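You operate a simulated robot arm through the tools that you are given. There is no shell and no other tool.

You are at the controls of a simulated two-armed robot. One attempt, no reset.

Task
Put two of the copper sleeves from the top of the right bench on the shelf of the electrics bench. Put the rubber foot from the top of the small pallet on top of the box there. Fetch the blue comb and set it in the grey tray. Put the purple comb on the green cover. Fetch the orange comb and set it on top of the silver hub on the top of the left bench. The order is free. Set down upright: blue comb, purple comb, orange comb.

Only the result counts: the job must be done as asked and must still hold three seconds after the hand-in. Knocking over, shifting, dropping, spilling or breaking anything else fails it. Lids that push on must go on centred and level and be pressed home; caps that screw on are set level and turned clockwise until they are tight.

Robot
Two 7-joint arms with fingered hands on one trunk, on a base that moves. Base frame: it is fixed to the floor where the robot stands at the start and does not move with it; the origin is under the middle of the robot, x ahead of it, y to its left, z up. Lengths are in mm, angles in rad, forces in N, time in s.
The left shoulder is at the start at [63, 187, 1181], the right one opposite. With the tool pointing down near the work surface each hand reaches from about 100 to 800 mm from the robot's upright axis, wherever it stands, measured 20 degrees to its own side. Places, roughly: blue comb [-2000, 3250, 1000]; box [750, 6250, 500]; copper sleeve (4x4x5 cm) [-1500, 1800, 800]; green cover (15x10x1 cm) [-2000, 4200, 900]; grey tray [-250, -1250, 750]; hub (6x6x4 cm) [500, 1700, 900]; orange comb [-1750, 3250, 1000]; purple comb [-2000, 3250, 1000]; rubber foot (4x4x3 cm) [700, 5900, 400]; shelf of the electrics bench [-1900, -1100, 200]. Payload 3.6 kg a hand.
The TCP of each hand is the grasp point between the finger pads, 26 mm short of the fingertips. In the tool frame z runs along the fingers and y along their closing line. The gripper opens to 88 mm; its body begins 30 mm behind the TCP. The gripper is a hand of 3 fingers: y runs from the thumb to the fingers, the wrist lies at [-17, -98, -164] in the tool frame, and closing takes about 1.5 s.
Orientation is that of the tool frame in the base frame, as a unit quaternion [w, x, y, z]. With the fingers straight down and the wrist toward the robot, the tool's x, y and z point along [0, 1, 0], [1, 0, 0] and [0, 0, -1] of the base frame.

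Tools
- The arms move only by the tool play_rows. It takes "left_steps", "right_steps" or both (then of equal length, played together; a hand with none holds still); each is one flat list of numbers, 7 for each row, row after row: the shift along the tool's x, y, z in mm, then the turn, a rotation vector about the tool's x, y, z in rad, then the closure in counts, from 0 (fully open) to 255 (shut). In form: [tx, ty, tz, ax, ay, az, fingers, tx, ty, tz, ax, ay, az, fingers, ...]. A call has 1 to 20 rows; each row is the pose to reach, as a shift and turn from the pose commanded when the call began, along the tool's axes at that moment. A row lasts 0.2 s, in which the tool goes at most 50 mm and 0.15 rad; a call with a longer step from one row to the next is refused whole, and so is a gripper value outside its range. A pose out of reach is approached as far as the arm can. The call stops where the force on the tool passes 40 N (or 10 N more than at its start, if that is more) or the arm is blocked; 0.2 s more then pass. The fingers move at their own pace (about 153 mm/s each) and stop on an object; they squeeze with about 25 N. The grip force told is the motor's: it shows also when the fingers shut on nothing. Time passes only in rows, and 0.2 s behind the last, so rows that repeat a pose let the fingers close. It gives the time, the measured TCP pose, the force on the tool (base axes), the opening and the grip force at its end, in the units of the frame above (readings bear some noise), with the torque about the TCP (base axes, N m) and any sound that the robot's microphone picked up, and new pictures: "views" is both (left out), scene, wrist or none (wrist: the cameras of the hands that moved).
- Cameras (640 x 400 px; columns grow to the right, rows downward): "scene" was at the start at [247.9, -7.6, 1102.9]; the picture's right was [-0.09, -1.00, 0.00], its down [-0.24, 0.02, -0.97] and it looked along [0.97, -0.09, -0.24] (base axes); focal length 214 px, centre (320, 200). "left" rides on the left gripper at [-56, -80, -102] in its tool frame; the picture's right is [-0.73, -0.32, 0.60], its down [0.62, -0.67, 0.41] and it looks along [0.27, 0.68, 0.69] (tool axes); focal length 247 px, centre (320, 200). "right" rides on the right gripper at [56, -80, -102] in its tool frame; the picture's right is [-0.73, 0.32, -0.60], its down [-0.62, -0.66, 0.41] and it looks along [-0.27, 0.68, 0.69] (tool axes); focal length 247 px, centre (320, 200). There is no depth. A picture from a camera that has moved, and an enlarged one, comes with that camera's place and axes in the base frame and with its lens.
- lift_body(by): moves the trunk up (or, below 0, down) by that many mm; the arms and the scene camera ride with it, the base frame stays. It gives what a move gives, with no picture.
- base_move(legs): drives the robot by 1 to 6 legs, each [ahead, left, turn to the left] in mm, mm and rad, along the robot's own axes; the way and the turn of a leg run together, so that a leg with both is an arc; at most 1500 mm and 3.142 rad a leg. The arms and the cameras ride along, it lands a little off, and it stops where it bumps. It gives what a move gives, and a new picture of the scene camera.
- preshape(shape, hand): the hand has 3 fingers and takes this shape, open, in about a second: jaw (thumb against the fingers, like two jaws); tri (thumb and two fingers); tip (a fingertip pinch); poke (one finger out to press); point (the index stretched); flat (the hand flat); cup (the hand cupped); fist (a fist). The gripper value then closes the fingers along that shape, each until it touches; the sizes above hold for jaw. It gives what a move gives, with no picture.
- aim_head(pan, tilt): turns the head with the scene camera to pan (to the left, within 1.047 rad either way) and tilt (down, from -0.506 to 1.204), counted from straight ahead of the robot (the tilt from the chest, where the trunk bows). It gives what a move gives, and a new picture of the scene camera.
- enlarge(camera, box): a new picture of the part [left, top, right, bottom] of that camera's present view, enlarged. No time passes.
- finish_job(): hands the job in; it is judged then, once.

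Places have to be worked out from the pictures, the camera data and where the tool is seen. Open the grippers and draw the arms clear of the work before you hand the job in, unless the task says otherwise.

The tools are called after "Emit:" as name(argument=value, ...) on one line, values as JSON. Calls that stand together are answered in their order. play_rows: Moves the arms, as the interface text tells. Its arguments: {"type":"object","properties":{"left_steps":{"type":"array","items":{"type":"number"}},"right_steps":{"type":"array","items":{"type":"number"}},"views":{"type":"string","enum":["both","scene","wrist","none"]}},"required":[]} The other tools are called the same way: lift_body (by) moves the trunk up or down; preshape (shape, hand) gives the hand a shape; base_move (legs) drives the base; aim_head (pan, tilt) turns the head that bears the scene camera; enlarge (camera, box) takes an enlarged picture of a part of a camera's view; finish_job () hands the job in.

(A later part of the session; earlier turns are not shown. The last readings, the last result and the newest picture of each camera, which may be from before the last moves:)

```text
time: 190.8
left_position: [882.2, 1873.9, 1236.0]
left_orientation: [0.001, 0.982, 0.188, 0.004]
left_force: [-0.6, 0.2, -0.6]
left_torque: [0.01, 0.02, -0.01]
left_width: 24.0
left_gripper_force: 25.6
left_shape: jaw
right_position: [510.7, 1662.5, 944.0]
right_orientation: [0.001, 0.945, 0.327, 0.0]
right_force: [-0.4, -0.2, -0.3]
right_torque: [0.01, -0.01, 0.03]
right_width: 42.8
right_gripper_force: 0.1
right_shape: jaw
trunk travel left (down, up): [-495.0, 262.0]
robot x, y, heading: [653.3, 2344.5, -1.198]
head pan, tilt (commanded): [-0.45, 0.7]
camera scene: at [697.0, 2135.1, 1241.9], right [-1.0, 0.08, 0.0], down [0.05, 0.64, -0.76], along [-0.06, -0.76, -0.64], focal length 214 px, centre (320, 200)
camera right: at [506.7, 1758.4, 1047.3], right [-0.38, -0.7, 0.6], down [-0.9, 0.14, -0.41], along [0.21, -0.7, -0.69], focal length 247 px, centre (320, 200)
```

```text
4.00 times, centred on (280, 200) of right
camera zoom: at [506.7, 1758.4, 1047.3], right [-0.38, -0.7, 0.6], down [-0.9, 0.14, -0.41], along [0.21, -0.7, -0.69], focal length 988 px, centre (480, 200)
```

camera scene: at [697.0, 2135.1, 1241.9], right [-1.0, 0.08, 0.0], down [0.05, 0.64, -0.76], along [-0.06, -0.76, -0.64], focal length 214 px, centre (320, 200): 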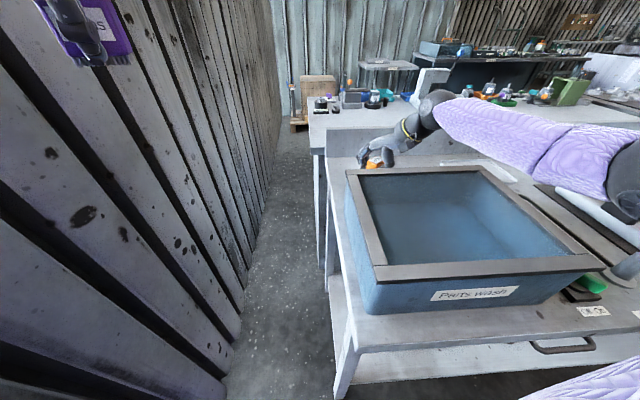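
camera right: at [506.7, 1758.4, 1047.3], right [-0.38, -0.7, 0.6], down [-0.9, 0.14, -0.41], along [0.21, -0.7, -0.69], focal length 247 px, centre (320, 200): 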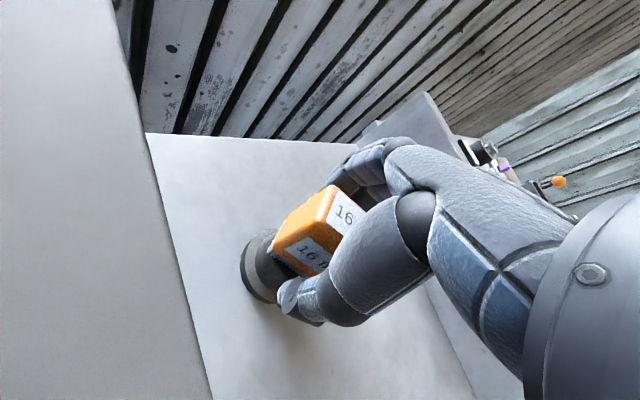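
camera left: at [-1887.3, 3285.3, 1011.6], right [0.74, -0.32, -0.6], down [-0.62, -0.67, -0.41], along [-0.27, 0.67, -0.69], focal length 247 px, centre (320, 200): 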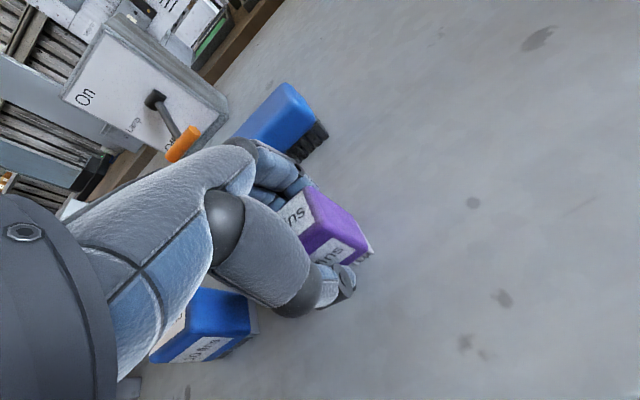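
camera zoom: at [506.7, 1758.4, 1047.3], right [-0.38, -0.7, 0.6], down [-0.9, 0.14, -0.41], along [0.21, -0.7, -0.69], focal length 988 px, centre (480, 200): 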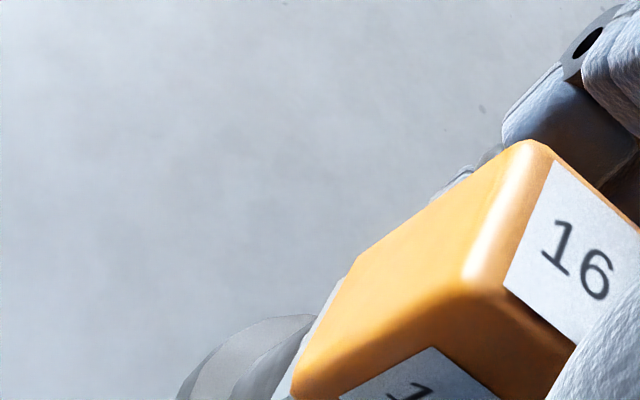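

The comb stands on its own with the fingers clear. I lift the hand straight up.

Emit:
play_rows(right_steps=[0, 0, -10, 0, 0, 0, 120, 0, 0, -25, 0, 0, 0, 120, 0, 0, -45, 0, 0, 0, 120, 0, 0, -75, 0, 0, 0, 120, 0, 0, -110, 0, 0, 0, 120, 0, 0, -150, 0, 0, 0, 120, 0, 0, -150, 0, 0, 0, 120], views="both")

```text
time: 192.4
left_position: [882.6, 1873.1, 1237.9]
left_orientation: [0.001, 0.982, 0.188, 0.005]
left_force: [-0.5, -0.2, -1.3]
left_torque: [0.03, -0.01, 0.01]
left_width: 23.9
left_gripper_force: 24.4
left_shape: jaw
right_position: [511.2, 1662.6, 1093.8]
right_orientation: [0.0, 0.945, 0.326, 0.001]
right_force: [0.3, -0.3, 0.3]
right_torque: [0.01, 0.02, 0.03]
right_width: 46.3
right_gripper_force: 0.0
right_shape: jaw
trunk travel left (down, up): [-495.0, 262.0]
robot x, y, heading: [650.6, 2347.6, -1.203]
head pan, tilt (commanded): [-0.45, 0.7]
camera scene: at [696.9, 2134.8, 1241.8], right [-1.0, 0.08, 0.0], down [0.05, 0.64, -0.76], along [-0.06, -0.76, -0.64], focal length 214 px, centre (320, 200)
camera right: at [507.2, 1758.6, 1197.5], right [-0.38, -0.7, 0.6], down [-0.9, 0.14, -0.41], along [0.21, -0.7, -0.69], focal length 247 px, centre (320, 200)
```

scene: 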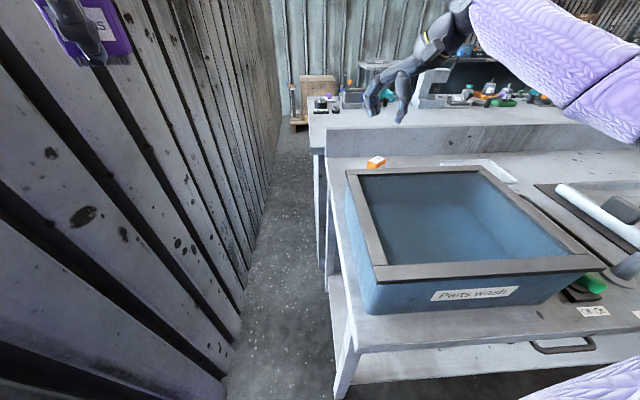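
right: 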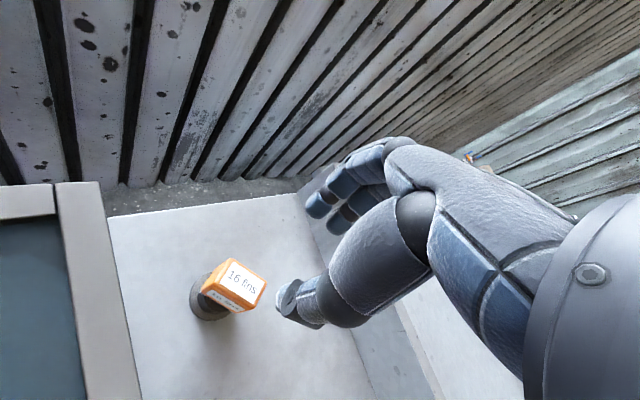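

The orange comb stands upright on the hub. I raise the trunk and bring the right hand back to a compact carrying pose.

Emit:
lift_body(by=130)

Emit:
play_rows(right_steps=[20, -7, -10, 0, 0, 0.04, 60, 42, -14, -20, 0, 0, 0.08, 60, 64, -22, -30, 0, 0, 0.12, 60, 86, -30, -40, 0, 0, 0.16, 60, 108, -37, -50, 0, 0, 0.2, 60, 130, -44, -50, 0, 0, 0.24, 60, 152, -52, -50, 0, 0, 0.28, 60, 172, -59, -50, 0, 0, 0.3, 60, 172, -59, -50, 0, 0, 0.3, 60], views="scene")

```text
time: 194.0
left_position: [888.1, 1872.9, 1367.1]
left_orientation: [0.0, 0.981, 0.193, 0.008]
left_force: [0.2, -0.2, -1.4]
left_torque: [0.01, 0.0, -0.01]
left_width: 23.7
left_gripper_force: 24.7
left_shape: jaw
right_position: [511.7, 1661.5, 1225.1]
right_orientation: [0.0, 0.945, 0.327, -0.001]
right_force: [0.2, 0.7, -0.4]
right_torque: [-0.01, 0.01, 0.0]
right_width: 46.2
right_gripper_force: 0.0
right_shape: jaw
trunk travel left (down, up): [-625.0, 132.0]
robot x, y, heading: [654.0, 2348.5, -1.203]
head pan, tilt (commanded): [-0.45, 0.7]
```

```text
time: 196.0
left_position: [887.1, 1873.3, 1367.8]
left_orientation: [0.002, 0.981, 0.192, 0.008]
left_force: [0.4, 0.6, -1.6]
left_torque: [-0.01, -0.02, 0.03]
left_width: 23.7
left_gripper_force: 24.8
left_shape: jaw
right_position: [608.4, 1815.2, 1274.0]
right_orientation: [-0.001, 0.983, 0.181, -0.001]
right_force: [-0.9, 0.5, -0.2]
right_torque: [0.01, 0.02, 0.0]
right_width: 66.9
right_gripper_force: 0.1
right_shape: jaw
trunk travel left (down, up): [-625.0, 132.0]
robot x, y, heading: [655.9, 2341.8, -1.197]
head pan, tilt (commanded): [-0.45, 0.7]
camera scene: at [695.1, 2139.0, 1374.7], right [-1.0, 0.08, 0.0], down [0.05, 0.64, -0.76], along [-0.06, -0.76, -0.64], focal length 214 px, centre (320, 200)
```

scene: 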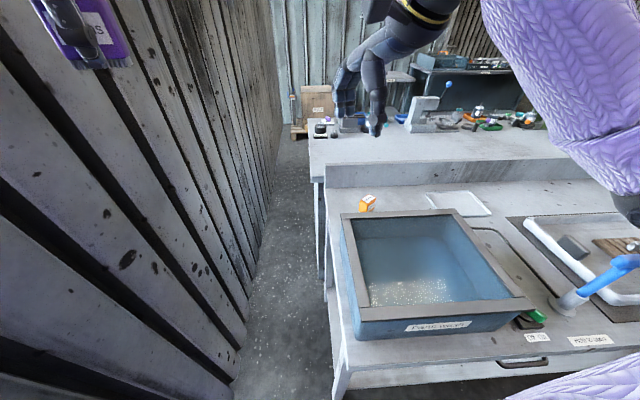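

The orange comb is well placed. I back off, turn west and drive down the aisle.

Emit:
base_move(legs=[[-300, 0, 0], [0, 0, -1.942], [1400, -110, 0], [1200, 0, 0]])

```text
time: 214.9
left_position: [-2570.1, 2675.0, 1367.5]
left_orientation: [0.007, 0.711, -0.703, 0.003]
left_force: [-0.2, -0.7, -0.6]
left_torque: [0.0, -0.01, 0.01]
left_width: 23.4
left_gripper_force: 25.2
left_shape: jaw
right_position: [-2522.5, 2955.1, 1274.4]
right_orientation: [0.0, -0.704, 0.71, 0.001]
right_force: [0.1, 1.5, 0.0]
right_torque: [0.02, 0.02, -0.02]
right_width: 67.1
right_gripper_force: 0.2
right_shape: jaw
trunk travel left (down, up): [-625.0, 132.0]
robot x, y, heading: [-2043.5, 2718.1, 3.137]
head pan, tilt (commanded): [-0.45, 0.7]
camera scene: at [-2251.4, 2758.3, 1374.7], right [0.44, 0.9, 0.0], down [0.58, -0.28, -0.76], along [-0.69, 0.34, -0.64], focal length 214 px, centre (320, 200)
```

scene: 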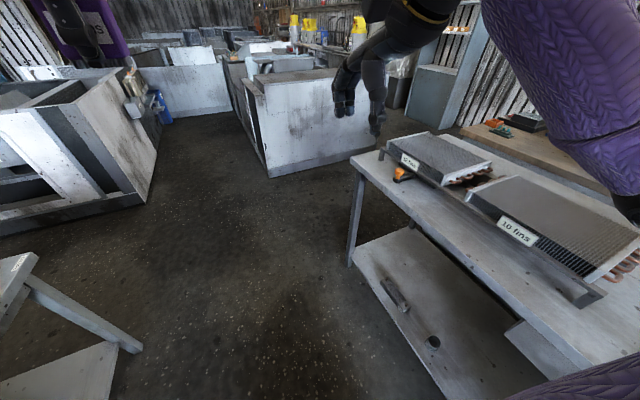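

Continue west to the cross aisle and face north.

Emit:
base_move(legs=[[1400, 0, 0], [250, 0, 0], [0, 0, -1.571]])

Emit:
aim_head(pan=-0.3, tilt=0.35)

```text
time: 227.2
left_position: [-3718.3, 3274.9, 1366.9]
left_orientation: [-0.008, 0.012, 1.0, 0.004]
left_force: [-0.8, 0.3, -1.0]
left_torque: [0.01, 0.01, 0.02]
left_width: 23.1
left_gripper_force: 24.9
left_shape: jaw
right_position: [-3439.6, 3216.7, 1273.7]
right_orientation: [0.0, 0.025, 1.0, 0.001]
right_force: [0.3, 0.1, 0.8]
right_torque: [0.01, 0.0, -0.01]
right_width: 67.0
right_gripper_force: 0.2
right_shape: jaw
trunk travel left (down, up): [-625.0, 132.0]
robot x, y, heading: [-3691.3, 2750.1, 1.527]
head pan, tilt (commanded): [-0.45, 0.7]
camera scene: at [-3645.9, 2955.2, 1374.7], right [0.88, -0.47, 0.0], down [-0.3, -0.57, -0.76], along [0.36, 0.67, -0.64], focal length 214 px, centre (320, 200)
```

scene: 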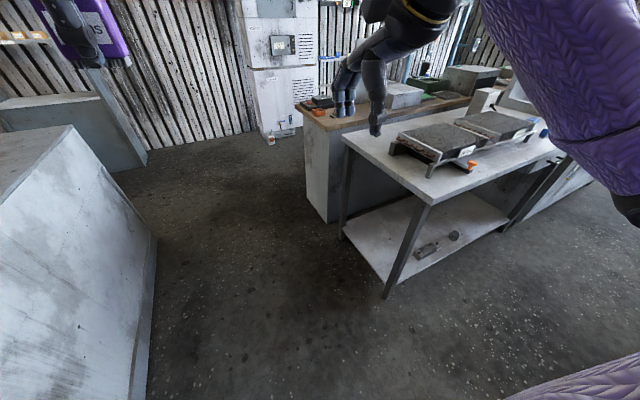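

```text
time: 228.0
left_position: [-3717.9, 3275.6, 1367.7]
left_orientation: [-0.009, 0.011, 1.0, 0.003]
left_force: [0.3, 0.5, -0.2]
left_torque: [0.0, -0.03, 0.0]
left_width: 23.2
left_gripper_force: 25.2
left_shape: jaw
right_position: [-3439.9, 3217.2, 1274.4]
right_orientation: [0.0, 0.023, 1.0, 0.002]
right_force: [0.3, -0.5, 0.2]
right_torque: [0.01, -0.03, -0.01]
right_width: 67.0
right_gripper_force: 0.0
right_shape: jaw
trunk travel left (down, up): [-625.0, 132.0]
robot x, y, heading: [-3696.1, 2749.8, 1.527]
head pan, tilt (commanded): [-0.3, 0.351]
camera scene: at [-3654.8, 2968.0, 1406.1], right [0.94, -0.34, 0.0], down [-0.12, -0.32, -0.94], along [0.32, 0.88, -0.34], focal length 214 px, centre (320, 200)
```

scene: 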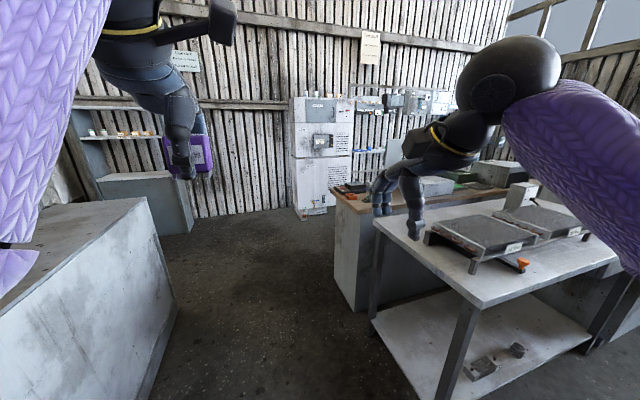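

The way north is open up to the wall at y ≈ 6200. I drive to y ≈ 5200 and turn east.

Emit:
base_move(legs=[[0, 0, 0.044], [1500, 0, 0], [900, 0, 0], [0, 0, -1.571]])

Emit:
aim_head(pan=0, tilt=0.35)

```text
time: 243.9
left_position: [-3203.0, 5219.2, 1367.3]
left_orientation: [-0.004, 0.686, 0.728, 0.008]
left_force: [0.0, -0.2, -0.5]
left_torque: [0.0, -0.03, -0.02]
left_width: 23.1
left_gripper_force: 24.8
left_shape: jaw
right_position: [-3237.0, 4936.3, 1274.6]
right_orientation: [0.001, 0.694, 0.72, 0.001]
right_force: [0.2, 0.5, 0.2]
right_torque: [-0.03, 0.01, 0.01]
right_width: 66.9
right_gripper_force: 0.0
right_shape: jaw
trunk travel left (down, up): [-625.0, 132.0]
robot x, y, heading: [-3729.2, 5148.0, 0.044]
head pan, tilt (commanded): [-0.3, 0.351]
camera scene: at [-3503.8, 5131.0, 1406.1], right [-0.25, -0.97, 0.0], down [-0.33, 0.09, -0.94], along [0.91, -0.24, -0.34], focal length 214 px, centre (320, 200)
```

scene: 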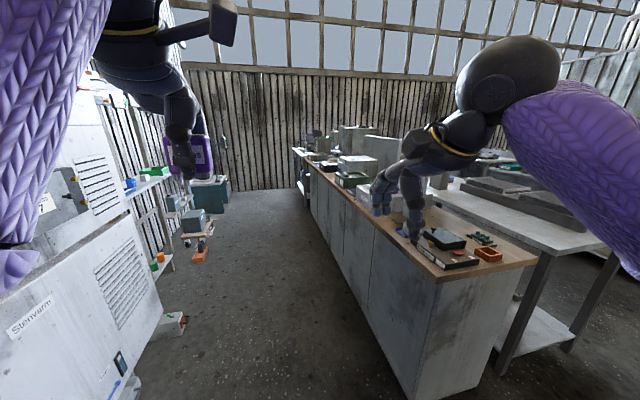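

```text
time: 244.8
left_position: [-3202.2, 5220.2, 1367.0]
left_orientation: [-0.004, 0.685, 0.729, 0.009]
left_force: [0.6, -0.2, -0.5]
left_torque: [0.01, 0.01, 0.03]
left_width: 23.2
left_gripper_force: 25.0
left_shape: jaw
right_position: [-3237.9, 4935.5, 1274.7]
right_orientation: [0.001, 0.693, 0.721, 0.001]
right_force: [-0.3, 0.1, 0.2]
right_torque: [0.0, -0.01, -0.03]
right_width: 67.0
right_gripper_force: 0.2
right_shape: jaw
trunk travel left (down, up): [-625.0, 132.0]
robot x, y, heading: [-3728.3, 5150.4, 0.042]
head pan, tilt (commanded): [0.0, 0.351]
camera scene: at [-3500.8, 5158.7, 1406.1], right [0.04, -1.0, 0.0], down [-0.34, -0.01, -0.94], along [0.94, 0.04, -0.34], focal length 214 px, centre (320, 200)
```

scene: 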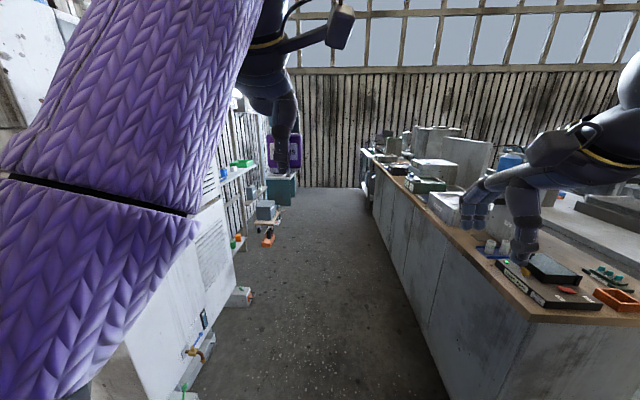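

The wood-topped bench's front is at y ≈ 4480 and the aisle is about 1.4 m wide. I straighten and drive east toward the green cover's place.

Emit:
base_move(legs=[[0, 0, -0.042], [1300, 0, 0], [0, 0, -1.0]])

Emit:
aim_head(pan=-0.2, tilt=0.6)

```text
time: 254.2
left_position: [-2090.3, 4745.6, 1366.5]
left_orientation: [0.001, 0.954, 0.298, 0.01]
left_force: [-1.0, -0.2, -1.2]
left_torque: [0.01, -0.01, 0.02]
left_width: 23.0
left_gripper_force: 24.6
left_shape: jaw
right_position: [-2352.7, 4628.2, 1275.5]
right_orientation: [0.001, 0.958, 0.287, 0.001]
right_force: [-1.0, 0.2, -0.5]
right_torque: [-0.03, 0.01, -0.02]
right_width: 67.1
right_gripper_force: 0.0
right_shape: jaw
trunk travel left (down, up): [-625.0, 132.0]
robot x, y, heading: [-2426.8, 5153.8, -0.986]
head pan, tilt (commanded): [0.0, 0.351]
camera scene: at [-2297.9, 4970.2, 1406.1], right [-0.83, -0.55, 0.0], down [-0.19, 0.29, -0.94], along [0.52, -0.78, -0.34], focal length 214 px, centre (320, 200)
```

scene: 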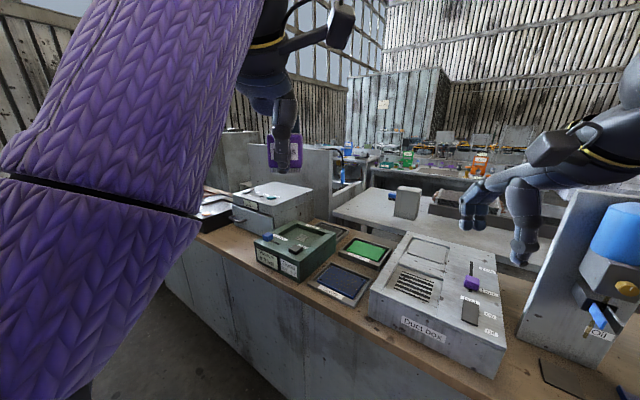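

```text
time: 255.0
left_position: [-2090.3, 4745.3, 1367.9]
left_orientation: [0.0, 0.954, 0.298, 0.009]
left_force: [0.7, -0.8, -1.9]
left_torque: [-0.03, 0.01, 0.0]
left_width: 22.9
left_gripper_force: 24.8
left_shape: jaw
right_position: [-2352.4, 4629.3, 1274.7]
right_orientation: [0.0, 0.958, 0.288, 0.0]
right_force: [0.0, -0.8, -0.1]
right_torque: [-0.01, 0.0, -0.02]
right_width: 67.0
right_gripper_force: 0.2
right_shape: jaw
trunk travel left (down, up): [-625.0, 132.0]
robot x, y, heading: [-2423.9, 5155.7, -0.984]
head pan, tilt (commanded): [-0.201, 0.6]
camera scene: at [-2316.0, 4965.9, 1383.4], right [-0.93, -0.38, 0.0], down [-0.21, 0.52, -0.83], along [0.31, -0.76, -0.56], focal length 214 px, centre (320, 200)
```

scene: 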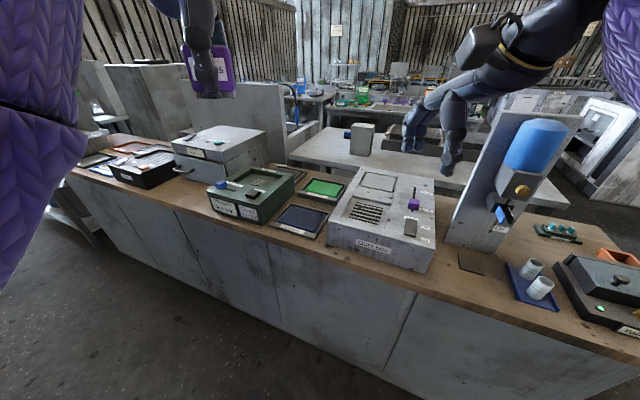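

The green flat cover is at about (-2027, 4200) on the wood bench. I enlarge to see it clearly.

Emit:
enlarge(camera="scene", box=[200, 140, 400, 265])

```text
3.20 times, centred on (300, 202) of scene
camera zoom: at [-2316.0, 4965.9, 1383.4], right [-0.93, -0.38, 0.0], down [-0.21, 0.52, -0.83], along [0.31, -0.76, -0.56], focal length 686 px, centre (384, 192)
```

zoom: 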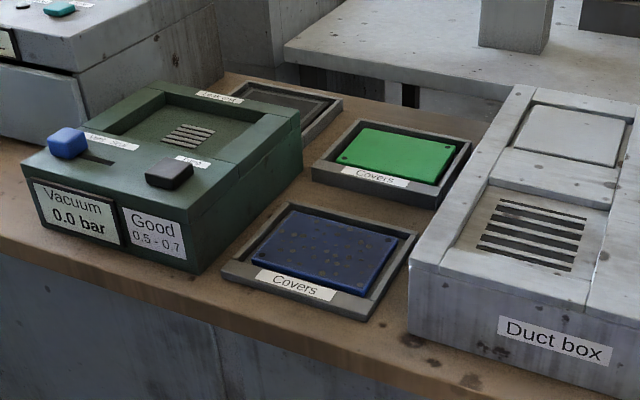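

The green cover lies in a shallow "Covers" tray between the vacuum box and the duct box. I raise the trunk, turn to face south and drive to stand in front of it with the left shoulder in line.

Emit:
lift_body(by=100)

Emit:
base_move(legs=[[0, 0, -0.587], [0, 215, 0], [330, 0, 0]])

Emit:
aim_head(pan=0.2, tilt=0.85)

```text
time: 256.3
left_position: [-2085.5, 4744.8, 1466.0]
left_orientation: [0.0, 0.953, 0.302, 0.013]
left_force: [-0.6, 0.6, -0.2]
left_torque: [0.0, 0.01, -0.01]
left_width: 22.8
left_gripper_force: 24.6
left_shape: jaw
right_position: [-2352.0, 4628.2, 1375.1]
right_orientation: [0.0, 0.958, 0.286, 0.0]
right_force: [0.0, -0.9, 0.1]
right_torque: [-0.04, 0.04, 0.02]
right_width: 66.9
right_gripper_force: 0.0
right_shape: jaw
trunk travel left (down, up): [-725.0, 32.0]
robot x, y, heading: [-2422.9, 5152.7, -0.983]
head pan, tilt (commanded): [-0.201, 0.6]
```

```text
time: 261.4
left_position: [-2152.2, 4298.2, 1467.6]
left_orientation: [0.005, 1.0, 0.014, 0.013]
left_force: [0.0, 0.5, -1.4]
left_torque: [0.0, 0.01, -0.04]
left_width: 23.0
left_gripper_force: 25.5
left_shape: jaw
right_position: [-2438.5, 4346.1, 1373.6]
right_orientation: [0.001, 1.0, -0.002, 0.0]
right_force: [0.3, 0.4, 0.7]
right_torque: [0.01, -0.01, 0.02]
right_width: 67.1
right_gripper_force: 0.0
right_shape: jaw
trunk travel left (down, up): [-725.0, 32.0]
robot x, y, heading: [-2201.3, 4829.3, -1.568]
head pan, tilt (commanded): [-0.201, 0.6]
camera scene: at [-2221.9, 4609.3, 1483.8], right [-0.98, 0.2, 0.0], down [0.11, 0.55, -0.83], along [-0.16, -0.81, -0.56], focal length 214 px, centre (320, 200)
```

scene: 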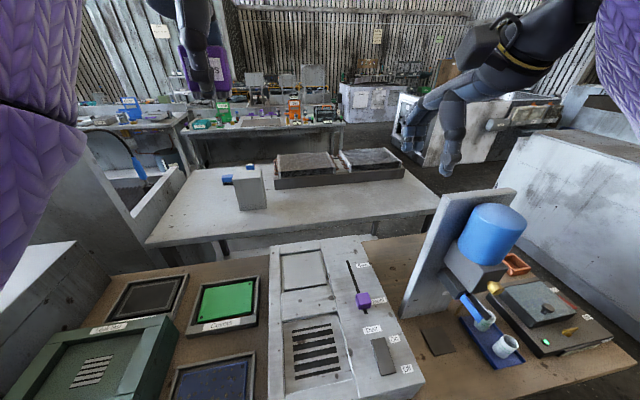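

```text
time: 262.2
left_position: [-2151.3, 4298.0, 1467.3]
left_orientation: [0.006, 1.0, 0.014, 0.013]
left_force: [-0.4, -0.4, -0.3]
left_torque: [-0.03, -0.02, -0.04]
left_width: 23.3
left_gripper_force: 25.0
left_shape: jaw
right_position: [-2438.7, 4346.8, 1374.2]
right_orientation: [0.001, 1.0, -0.001, 0.0]
right_force: [0.2, -0.1, -0.6]
right_torque: [-0.02, 0.01, -0.05]
right_width: 67.1
right_gripper_force: 0.0
right_shape: jaw
trunk travel left (down, up): [-725.0, 32.0]
robot x, y, heading: [-2202.1, 4830.6, -1.57]
head pan, tilt (commanded): [0.201, 0.85]
camera scene: at [-2189.0, 4619.4, 1462.9], right [-0.98, -0.2, 0.0], down [-0.15, 0.74, -0.66], along [0.13, -0.65, -0.75], focal length 214 px, centre (320, 200)
```

scene: 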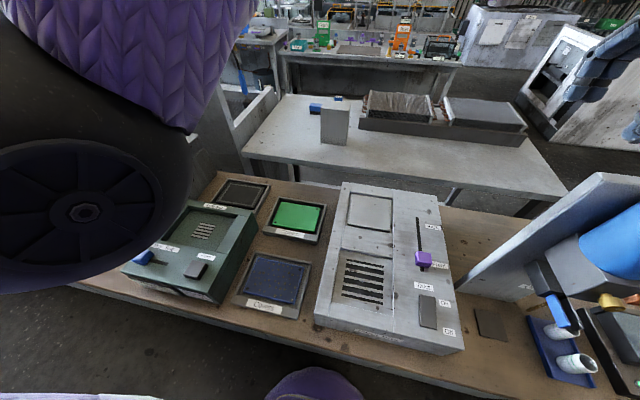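

Triangulated, the green cover's centre is at about (-2034, 4220) with its top at z ≈ 903. With the trunk high I bring the left hand over it, straightening its small tilt.

Emit:
play_rows(left_steps=[14, 10, 34, 0.002, -0.004, 0.004, 255, 28, 20, 68, 0.004, -0.008, 0.008, 255, 42, 30, 102, 0.006, -0.012, 0.012, 255, 56, 40, 136, 0.008, -0.016, 0.016, 255, 70, 50, 170, 0.01, -0.02, 0.02, 255, 84, 60, 204, 0.012, -0.024, 0.024, 255, 98, 70, 236, 0.012, -0.026, 0.028, 255, 108.5, 78.2, 264, 0.012, -0.026, 0.028, 255, 108.5, 78.2, 264, 0.012, -0.026, 0.028, 255], views="both")

```text
time: 264.2
left_position: [-2035.1, 4219.3, 1206.3]
left_orientation: [-0.001, 1.0, 0.0, -0.001]
left_force: [1.3, 0.2, -0.7]
left_torque: [-0.03, -0.02, -0.01]
left_width: 23.1
left_gripper_force: 25.1
left_shape: jaw
right_position: [-2439.4, 4347.2, 1374.8]
right_orientation: [0.0, 1.0, -0.001, 0.001]
right_force: [-0.2, -0.5, 0.7]
right_torque: [-0.01, -0.03, -0.01]
right_width: 67.1
right_gripper_force: 0.1
right_shape: jaw
trunk travel left (down, up): [-725.0, 32.0]
robot x, y, heading: [-2209.1, 4824.5, -1.57]
head pan, tilt (commanded): [0.201, 0.85]
camera scene: at [-2189.1, 4619.2, 1462.9], right [-0.98, -0.2, 0.0], down [-0.15, 0.74, -0.66], along [0.13, -0.65, -0.75], focal length 214 px, centre (320, 200)
camera left: at [-2089.7, 4300.8, 1308.2], right [-0.74, 0.32, -0.6], down [0.62, 0.67, -0.41], along [0.27, -0.67, -0.69], focal length 247 px, centre (320, 200)
```

scene: 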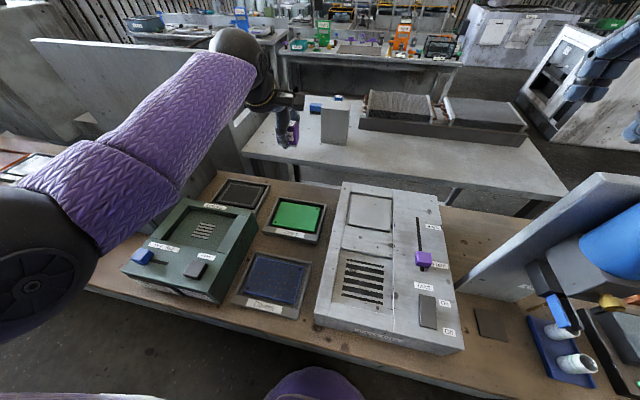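
left: 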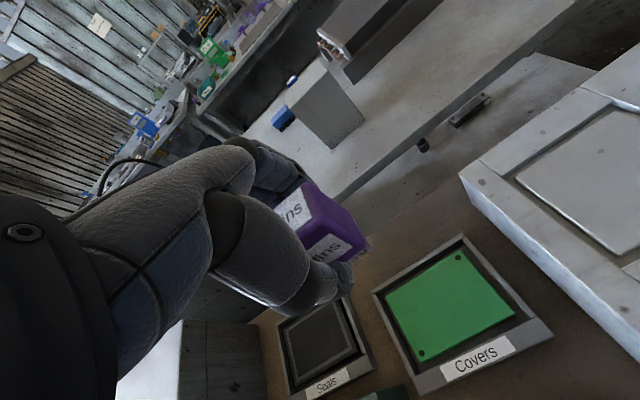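

I refine the cover's centre from the left wrist camera.

Emit:
enlarge(camera="left", box=[360, 220, 584, 360])

Emit:
enlarge(camera="scene", box=[0, 150, 320, 350])

```text
2.86 times, centred on (472, 290) of left
camera zoom: at [-2089.7, 4300.8, 1308.2], right [-0.74, 0.32, -0.6], down [0.62, 0.67, -0.41], along [0.27, -0.67, -0.69], focal length 706 px, centre (-114, -57)
```

zoom: 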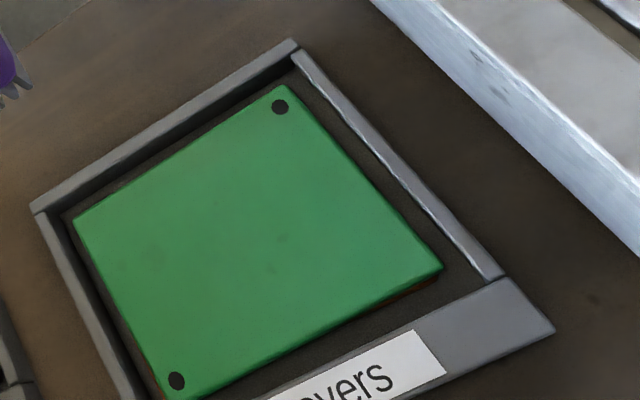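

```text
2.00 times, centred on (160, 250) of scene
camera zoom: at [-2189.1, 4619.2, 1462.9], right [-0.98, -0.2, 0.0], down [-0.15, 0.74, -0.66], along [0.13, -0.65, -0.75], focal length 429 px, centre (640, 100)
```

zoom: 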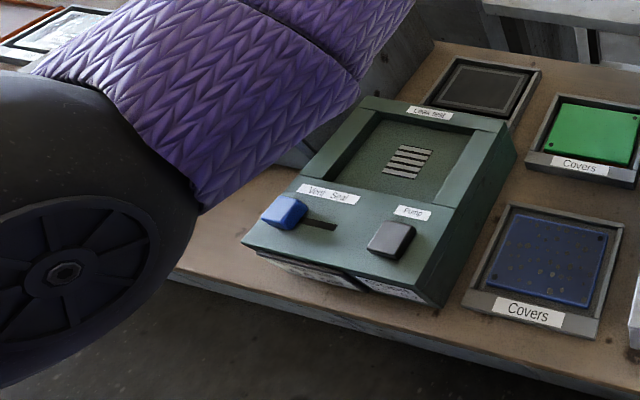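

The cover is centred under the comb within 3 mm. Before lowering the trunk I check the right arm's clearance to the oil dispenser.

Emit:
aim_head(pan=-0.75, tilt=0.5)

```text
time: 265.5
left_position: [-2034.6, 4219.9, 1206.1]
left_orientation: [-0.001, 1.0, 0.0, -0.001]
left_force: [0.4, 0.1, -0.5]
left_torque: [0.0, -0.03, 0.03]
left_width: 23.0
left_gripper_force: 25.0
left_shape: jaw
right_position: [-2437.2, 4345.7, 1374.9]
right_orientation: [0.001, 1.0, -0.002, 0.001]
right_force: [-0.3, -0.4, 0.7]
right_torque: [0.01, 0.08, -0.03]
right_width: 66.8
right_gripper_force: 0.1
right_shape: jaw
trunk travel left (down, up): [-725.0, 32.0]
robot x, y, heading: [-2207.8, 4827.2, -1.567]
head pan, tilt (commanded): [-0.75, 0.499]
camera scene: at [-2266.4, 4629.0, 1492.8], right [-0.73, 0.68, 0.0], down [0.33, 0.35, -0.88], along [-0.6, -0.64, -0.48], focal length 214 px, centre (320, 200)
```

scene: 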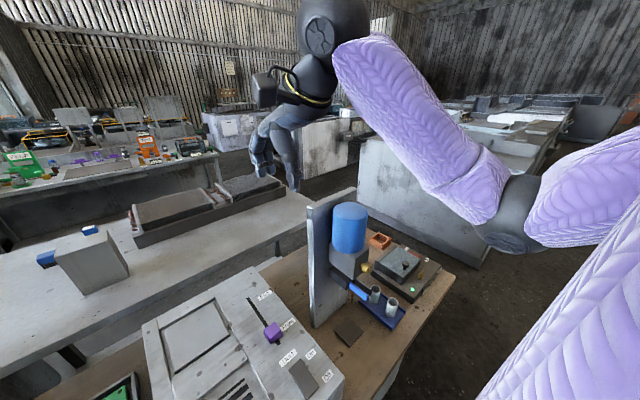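

The dispenser panel is only ~30 mm from the right hand's path, so I shift the right hand 90 mm inward and up, then lower the trunk.

Emit:
play_rows(right_steps=[30, 0, -15, 0, 0, 0, 60, 60, 0, -30, 0, 0, 0, 60, 90, 0, -40, 0, 0, 0, 60, 90, 0, -40, 0, 0, 0, 60], views="none")

Emit:
lift_body(by=-150)

Emit:
aim_head(pan=0.25, tilt=0.75)

```text
time: 266.5
left_position: [-2034.4, 4219.0, 1206.6]
left_orientation: [-0.001, 1.0, 0.0, -0.001]
left_force: [-1.0, -0.8, -0.8]
left_torque: [-0.04, -0.02, -0.02]
left_width: 22.8
left_gripper_force: 25.5
left_shape: jaw
right_position: [-2350.2, 4346.1, 1414.0]
right_orientation: [0.001, 1.0, -0.002, 0.0]
right_force: [0.1, 0.1, -0.7]
right_torque: [-0.02, 0.01, -0.01]
right_width: 67.0
right_gripper_force: 0.1
right_shape: jaw
trunk travel left (down, up): [-725.0, 32.0]
robot x, y, heading: [-2207.6, 4824.2, -1.566]
head pan, tilt (commanded): [-0.75, 0.499]
```

```text
time: 268.2
left_position: [-2033.2, 4218.6, 1058.6]
left_orientation: [-0.001, 1.0, 0.0, 0.0]
left_force: [0.3, 0.1, -1.5]
left_torque: [0.0, -0.01, 0.03]
left_width: 22.9
left_gripper_force: 24.6
left_shape: jaw
right_position: [-2348.5, 4346.7, 1264.5]
right_orientation: [0.001, 1.0, -0.002, 0.0]
right_force: [0.7, -0.4, -0.1]
right_torque: [0.01, 0.02, 0.03]
right_width: 67.0
right_gripper_force: 0.1
right_shape: jaw
trunk travel left (down, up): [-575.0, 182.0]
robot x, y, heading: [-2205.5, 4825.6, -1.563]
head pan, tilt (commanded): [-0.75, 0.499]
```

```text
time: 269.5
left_position: [-2033.9, 4219.7, 1055.9]
left_orientation: [-0.001, 1.0, 0.0, -0.001]
left_force: [0.8, -0.7, -0.5]
left_torque: [0.03, -0.01, 0.01]
left_width: 23.3
left_gripper_force: 24.7
left_shape: jaw
right_position: [-2347.8, 4345.8, 1265.1]
right_orientation: [0.001, 1.0, -0.001, 0.0]
right_force: [-0.2, 0.6, 0.2]
right_torque: [-0.01, -0.04, 0.0]
right_width: 66.9
right_gripper_force: 0.0
right_shape: jaw
trunk travel left (down, up): [-575.0, 182.0]
robot x, y, heading: [-2208.2, 4826.5, -1.571]
head pan, tilt (commanded): [0.25, 0.75]
camera scene: at [-2184.0, 4613.5, 1319.8], right [-0.97, -0.25, 0.0], down [-0.17, 0.66, -0.73], along [0.18, -0.71, -0.68], focal length 214 px, centre (320, 200)
```

scene: 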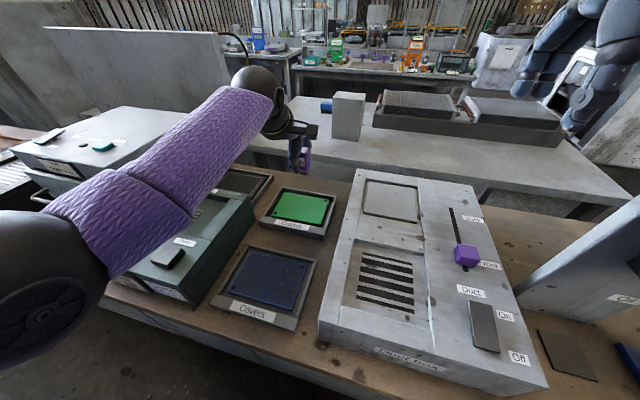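

The forearm passes safely above the vacuum box. I lower the trunk 85 mm more and re-check.

Emit:
lift_body(by=-85)

Emit:
aim_head(pan=0.3, tilt=0.65)

Emit:
enlarge(camera="left", box=[240, 150, 560, 350])

```text
time: 270.7
left_position: [-2034.1, 4219.6, 972.4]
left_orientation: [-0.001, 1.0, 0.0, 0.0]
left_force: [-0.5, -0.3, -0.5]
left_torque: [-0.01, -0.01, -0.01]
left_width: 22.9
left_gripper_force: 24.5
left_shape: jaw
right_position: [-2347.3, 4347.6, 1179.4]
right_orientation: [0.001, 1.0, -0.001, 0.001]
right_force: [0.2, -0.2, -0.3]
right_torque: [-0.02, -0.01, 0.0]
right_width: 67.0
right_gripper_force: 0.1
right_shape: jaw
trunk travel left (down, up): [-490.0, 267.0]
robot x, y, heading: [-2206.5, 4823.2, -1.57]
head pan, tilt (commanded): [0.25, 0.75]
```

```text
time: 271.4
left_position: [-2035.0, 4219.2, 971.9]
left_orientation: [-0.001, 1.0, 0.001, -0.001]
left_force: [-0.1, 0.4, -0.7]
left_torque: [0.01, 0.01, 0.0]
left_width: 23.0
left_gripper_force: 25.1
left_shape: jaw
right_position: [-2348.3, 4346.4, 1179.5]
right_orientation: [0.001, 1.0, -0.003, 0.0]
right_force: [-0.8, 0.0, 0.4]
right_torque: [0.01, 0.0, -0.05]
right_width: 66.8
right_gripper_force: 0.0
right_shape: jaw
trunk travel left (down, up): [-490.0, 267.0]
robot x, y, heading: [-2204.7, 4826.1, -1.569]
head pan, tilt (commanded): [0.3, 0.649]
camera scene: at [-2178.7, 4607.1, 1241.0], right [-0.95, -0.3, 0.0], down [-0.18, 0.58, -0.8], along [0.24, -0.76, -0.61], focal length 214 px, centre (320, 200)
```

scene: 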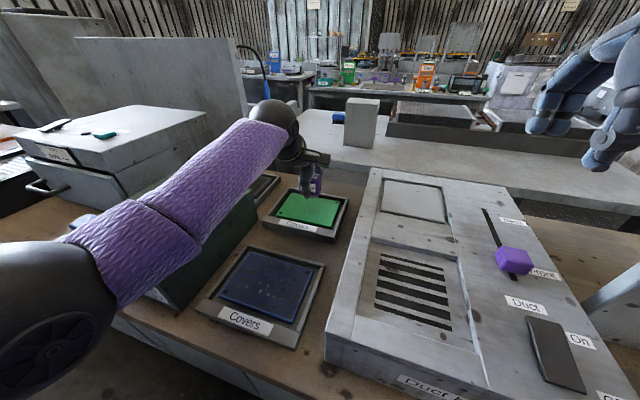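

```text
2.00 times, centred on (400, 250) of left
camera zoom: at [-2089.8, 4300.2, 1074.5], right [-0.74, 0.32, -0.6], down [0.62, 0.67, -0.41], along [0.27, -0.67, -0.69], focal length 494 px, centre (160, 100)
```

zoom: 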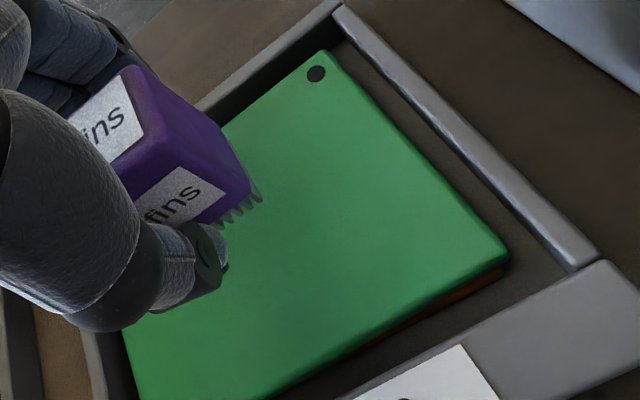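

The comb hangs ~40 mm above the cover. I descend 28 mm with the arm, then in 2–3 mm steps until contact.

Emit:
play_rows(left_steps=[2, 2, 10, 0, 0, 0, 255, 3, 3, 20, 0, 0, 0, 255, 3, 3, 28, 0, 0, 0, 255, 3, 3, 28, 0, 0, 0, 255], views="none")

Emit:
play_rows(left_steps=[0, 0, 2, 0, 0, 0, 255, 0, 0, 3, 0, 0, 0, 255, 0, 0, 3, 0, 0, 0, 255], views="none")

Emit:
play_rows(left_steps=[0, 0, 2, 0, 0, 0, 255, 0, 0, 3, 0, 0, 0, 255, 0, 0, 3, 0, 0, 0, 255], views="none")

```text
time: 272.4
left_position: [-2030.6, 4217.6, 944.6]
left_orientation: [-0.001, 1.0, -0.001, 0.0]
left_force: [0.5, -0.1, -1.7]
left_torque: [0.0, -0.02, 0.01]
left_width: 23.1
left_gripper_force: 25.1
left_shape: jaw
right_position: [-2348.5, 4346.7, 1179.8]
right_orientation: [0.001, 1.0, -0.002, 0.0]
right_force: [-0.2, -0.2, -0.5]
right_torque: [-0.01, 0.03, 0.01]
right_width: 67.2
right_gripper_force: 0.0
right_shape: jaw
trunk travel left (down, up): [-490.0, 267.0]
robot x, y, heading: [-2205.4, 4827.7, -1.568]
head pan, tilt (commanded): [0.3, 0.649]
```

```text
time: 273.2
left_position: [-2030.8, 4216.7, 941.5]
left_orientation: [-0.001, 1.0, 0.0, 0.0]
left_force: [0.5, -0.3, -1.1]
left_torque: [-0.03, -0.01, 0.03]
left_width: 23.1
left_gripper_force: 24.7
left_shape: jaw
right_position: [-2348.0, 4346.1, 1179.1]
right_orientation: [0.001, 1.0, -0.001, 0.0]
right_force: [0.5, -0.3, -0.4]
right_torque: [0.04, 0.0, 0.03]
right_width: 66.7
right_gripper_force: 0.1
right_shape: jaw
trunk travel left (down, up): [-490.0, 267.0]
robot x, y, heading: [-2206.3, 4826.4, -1.566]
head pan, tilt (commanded): [0.3, 0.649]
```

```text
time: 274.0
left_position: [-2031.4, 4216.8, 937.6]
left_orientation: [0.0, 1.0, -0.001, 0.0]
left_force: [0.0, -0.9, -0.6]
left_torque: [0.02, -0.01, 0.01]
left_width: 23.2
left_gripper_force: 25.4
left_shape: jaw
right_position: [-2348.7, 4346.4, 1179.4]
right_orientation: [0.001, 1.0, -0.001, 0.001]
right_force: [0.8, 0.4, 0.2]
right_torque: [0.0, 0.0, 0.01]
right_width: 67.1
right_gripper_force: 0.0
right_shape: jaw
trunk travel left (down, up): [-490.0, 267.0]
robot x, y, heading: [-2207.5, 4824.3, -1.566]
head pan, tilt (commanded): [0.3, 0.649]
```

No contact at z ≈ 938 yet; I look at the gap and continue in 2 mm steps.

Emit:
play_rows(left_steps=[0, 0, 1, 0, 0, 0, 255, 0, 0, 2, 0, 0, 0, 255, 0, 0, 2, 0, 0, 0, 255], views="none")

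Emit:
enlarge(camera="left", box=[240, 150, 560, 350])

```text
time: 274.8
left_position: [-2031.3, 4215.3, 935.3]
left_orientation: [-0.001, 1.0, 0.0, -0.001]
left_force: [0.3, -0.9, -1.3]
left_torque: [0.0, 0.02, -0.02]
left_width: 23.1
left_gripper_force: 25.0
left_shape: jaw
right_position: [-2348.1, 4346.6, 1179.5]
right_orientation: [0.001, 1.0, -0.002, 0.001]
right_force: [0.9, -1.0, 0.2]
right_torque: [0.0, 0.01, 0.0]
right_width: 67.1
right_gripper_force: 0.0
right_shape: jaw
trunk travel left (down, up): [-490.0, 267.0]
robot x, y, heading: [-2206.0, 4825.4, -1.564]
head pan, tilt (commanded): [0.3, 0.649]
```

```text
2.00 times, centred on (400, 250) of left
camera zoom: at [-2087.1, 4297.3, 1038.1], right [-0.74, 0.32, -0.6], down [0.62, 0.67, -0.41], along [0.27, -0.67, -0.69], focal length 494 px, centre (160, 100)
```

zoom: 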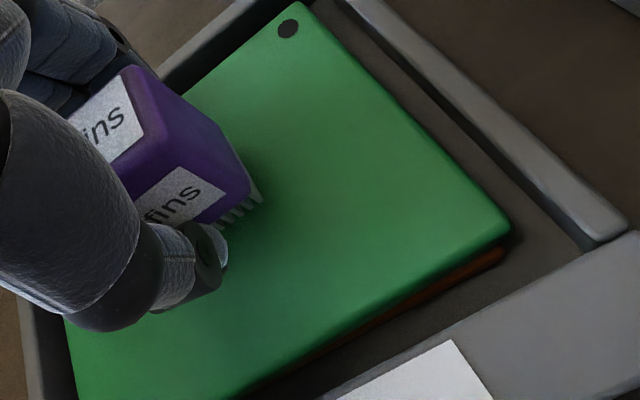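

Close to the cover; I continue.

Emit:
play_rows(left_steps=[0, 0, 1, 0, 0, 0, 255, 0, 0, 2, 0, 0, 0, 255, 0, 0, 2, 0, 0, 0, 255], views="none")

Emit:
play_rows(left_steps=[0, 0, 1, 0, 0, 0, 255, 0, 0, 2, 0, 0, 0, 255, 0, 0, 2, 0, 0, 0, 255], views="none")

```text
time: 275.6
left_position: [-2031.7, 4216.4, 933.8]
left_orientation: [-0.002, 1.0, -0.001, -0.001]
left_force: [-0.1, 0.5, 0.3]
left_torque: [-0.04, 0.02, 0.02]
left_width: 22.9
left_gripper_force: 25.1
left_shape: jaw
right_position: [-2348.4, 4345.9, 1180.1]
right_orientation: [0.001, 1.0, -0.002, 0.001]
right_force: [-0.8, 0.6, 0.1]
right_torque: [0.01, 0.01, -0.02]
right_width: 67.2
right_gripper_force: 0.1
right_shape: jaw
trunk travel left (down, up): [-490.0, 267.0]
robot x, y, heading: [-2201.4, 4825.3, -1.569]
head pan, tilt (commanded): [0.3, 0.649]
```

```text
time: 276.4
left_position: [-2031.0, 4217.1, 932.2]
left_orientation: [0.0, 1.0, 0.001, -0.001]
left_force: [0.3, 0.2, -0.9]
left_torque: [-0.01, 0.0, -0.02]
left_width: 23.2
left_gripper_force: 25.7
left_shape: jaw
right_position: [-2347.4, 4346.5, 1179.8]
right_orientation: [0.001, 1.0, -0.001, 0.0]
right_force: [0.3, -0.5, 0.9]
right_torque: [0.0, 0.01, 0.0]
right_width: 66.7
right_gripper_force: 0.0
right_shape: jaw
trunk travel left (down, up): [-490.0, 267.0]
robot x, y, heading: [-2207.1, 4825.5, -1.562]
head pan, tilt (commanded): [0.3, 0.649]
```

Still free. I go on downward.

Emit:
play_rows(left_steps=[0, 0, 1, 0, 0, 0, 255, 0, 0, 2, 0, 0, 0, 255, 0, 0, 2, 0, 0, 0, 255], views="none")

Emit:
play_rows(left_steps=[0, 0, 1, 0, 0, 0, 255, 0, 0, 2, 0, 0, 0, 255, 0, 0, 2, 0, 0, 0, 255], views="none")

Emit:
enlarge(camera="left", box=[240, 150, 560, 350])

```text
time: 277.2
left_position: [-2031.1, 4215.6, 929.8]
left_orientation: [-0.002, 1.0, 0.0, -0.001]
left_force: [0.0, -0.6, -0.6]
left_torque: [0.01, 0.01, 0.0]
left_width: 23.3
left_gripper_force: 25.1
left_shape: jaw
right_position: [-2347.5, 4345.7, 1179.5]
right_orientation: [0.001, 1.0, -0.002, 0.0]
right_force: [1.0, 0.3, 0.1]
right_torque: [0.0, 0.0, -0.02]
right_width: 66.9
right_gripper_force: 0.0
right_shape: jaw
trunk travel left (down, up): [-490.0, 267.0]
robot x, y, heading: [-2207.8, 4826.2, -1.57]
head pan, tilt (commanded): [0.3, 0.649]
```

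```text
time: 278.0
left_position: [-2031.2, 4217.0, 928.2]
left_orientation: [-0.001, 1.0, 0.0, -0.002]
left_force: [0.5, 0.2, 0.6]
left_torque: [-0.02, 0.0, -0.01]
left_width: 23.2
left_gripper_force: 25.2
left_shape: jaw
right_position: [-2348.2, 4346.7, 1179.1]
right_orientation: [0.002, 1.0, -0.002, 0.0]
right_force: [-0.5, -0.1, 0.1]
right_torque: [0.0, -0.01, -0.04]
right_width: 66.8
right_gripper_force: 0.0
right_shape: jaw
trunk travel left (down, up): [-490.0, 267.0]
robot x, y, heading: [-2203.2, 4826.3, -1.566]
head pan, tilt (commanded): [0.3, 0.649]
```

```text
2.00 times, centred on (400, 250) of left
camera zoom: at [-2086.9, 4297.2, 1030.8], right [-0.74, 0.32, -0.6], down [0.62, 0.67, -0.41], along [0.27, -0.67, -0.69], focal length 494 px, centre (160, 100)
```

zoom: 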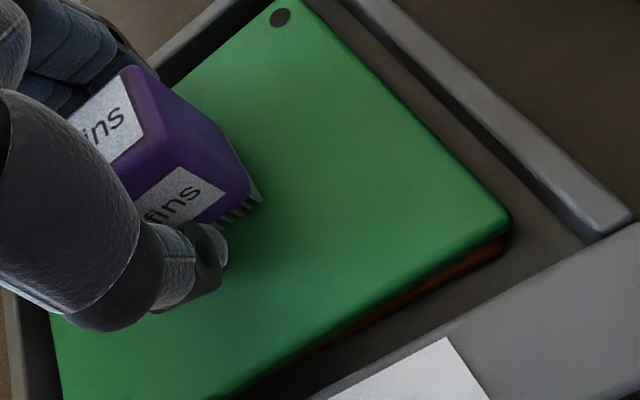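

A first hint of contact; one more small step.

Emit:
play_rows(left_steps=[0, 0, 1, 0, 0, 0, 255, 0, 0, 1.5, 0, 0, 0, 255, 0, 0, 1.5, 0, 0, 0, 255], views="none")

```text
time: 278.8
left_position: [-2031.6, 4216.6, 927.7]
left_orientation: [0.001, 1.0, -0.001, 0.0]
left_force: [-0.3, -0.6, 6.7]
left_torque: [-0.07, 0.0, 0.0]
left_width: 23.5
left_gripper_force: 25.0
left_shape: jaw
right_position: [-2348.2, 4347.2, 1177.9]
right_orientation: [0.001, 1.0, -0.001, 0.0]
right_force: [-0.9, -0.1, 0.5]
right_torque: [0.04, 0.0, 0.06]
right_width: 67.0
right_gripper_force: 0.0
right_shape: jaw
trunk travel left (down, up): [-490.0, 267.0]
robot x, y, heading: [-2205.3, 4824.9, -1.576]
head pan, tilt (commanded): [0.3, 0.649]
```

Contact at 6.7 N. I ease the pressure, open partly, and check.

Emit:
play_rows(left_steps=[0, 0, -0.7, 0, 0, 0, 255, 0, 0, -0.7, 0, 0, 0, 200, 0, 0, -0.7, 0, 0, 0, 160, 0, 0, -0.7, 0, 0, 0, 130, 0, 0, -0.7, 0, 0, 0, 130, 0, 0, -0.7, 0, 0, 0, 130, 0, 0, -0.7, 0, 0, 0, 130], views="both")

```text
time: 280.4
left_position: [-2032.4, 4217.6, 925.9]
left_orientation: [-0.001, 1.0, 0.0, -0.001]
left_force: [-0.2, -0.3, 0.7]
left_torque: [0.03, 0.0, 0.02]
left_width: 42.6
left_gripper_force: 0.0
left_shape: jaw
right_position: [-2347.4, 4347.1, 1179.6]
right_orientation: [0.001, 1.0, -0.001, -0.001]
right_force: [0.0, 0.1, -0.2]
right_torque: [0.01, 0.02, 0.02]
right_width: 66.9
right_gripper_force: 0.0
right_shape: jaw
trunk travel left (down, up): [-490.0, 267.0]
robot x, y, heading: [-2203.8, 4822.2, -1.569]
head pan, tilt (commanded): [0.3, 0.649]
camera scene: at [-2178.8, 4607.4, 1241.1], right [-0.95, -0.3, 0.0], down [-0.18, 0.58, -0.8], along [0.24, -0.76, -0.6], focal length 214 px, centre (320, 200)
camera left: at [-2086.9, 4297.6, 1029.1], right [-0.74, 0.32, -0.6], down [0.62, 0.67, -0.41], along [0.27, -0.67, -0.69], focal length 247 px, centre (320, 200)
```

scene: 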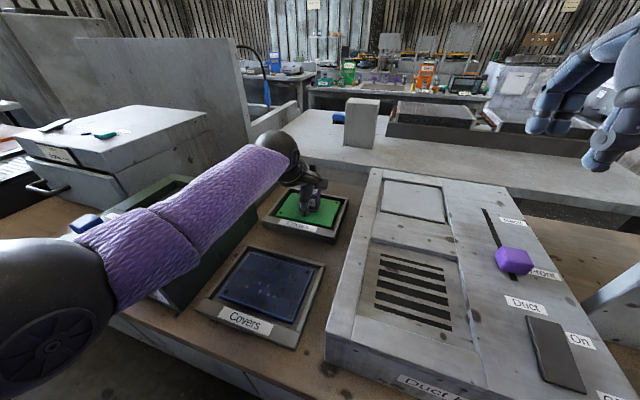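
left: 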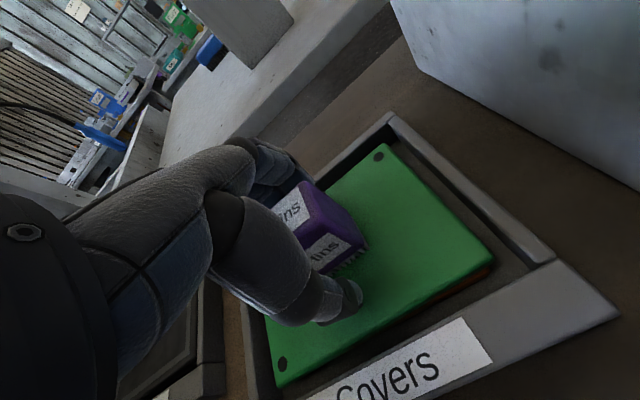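

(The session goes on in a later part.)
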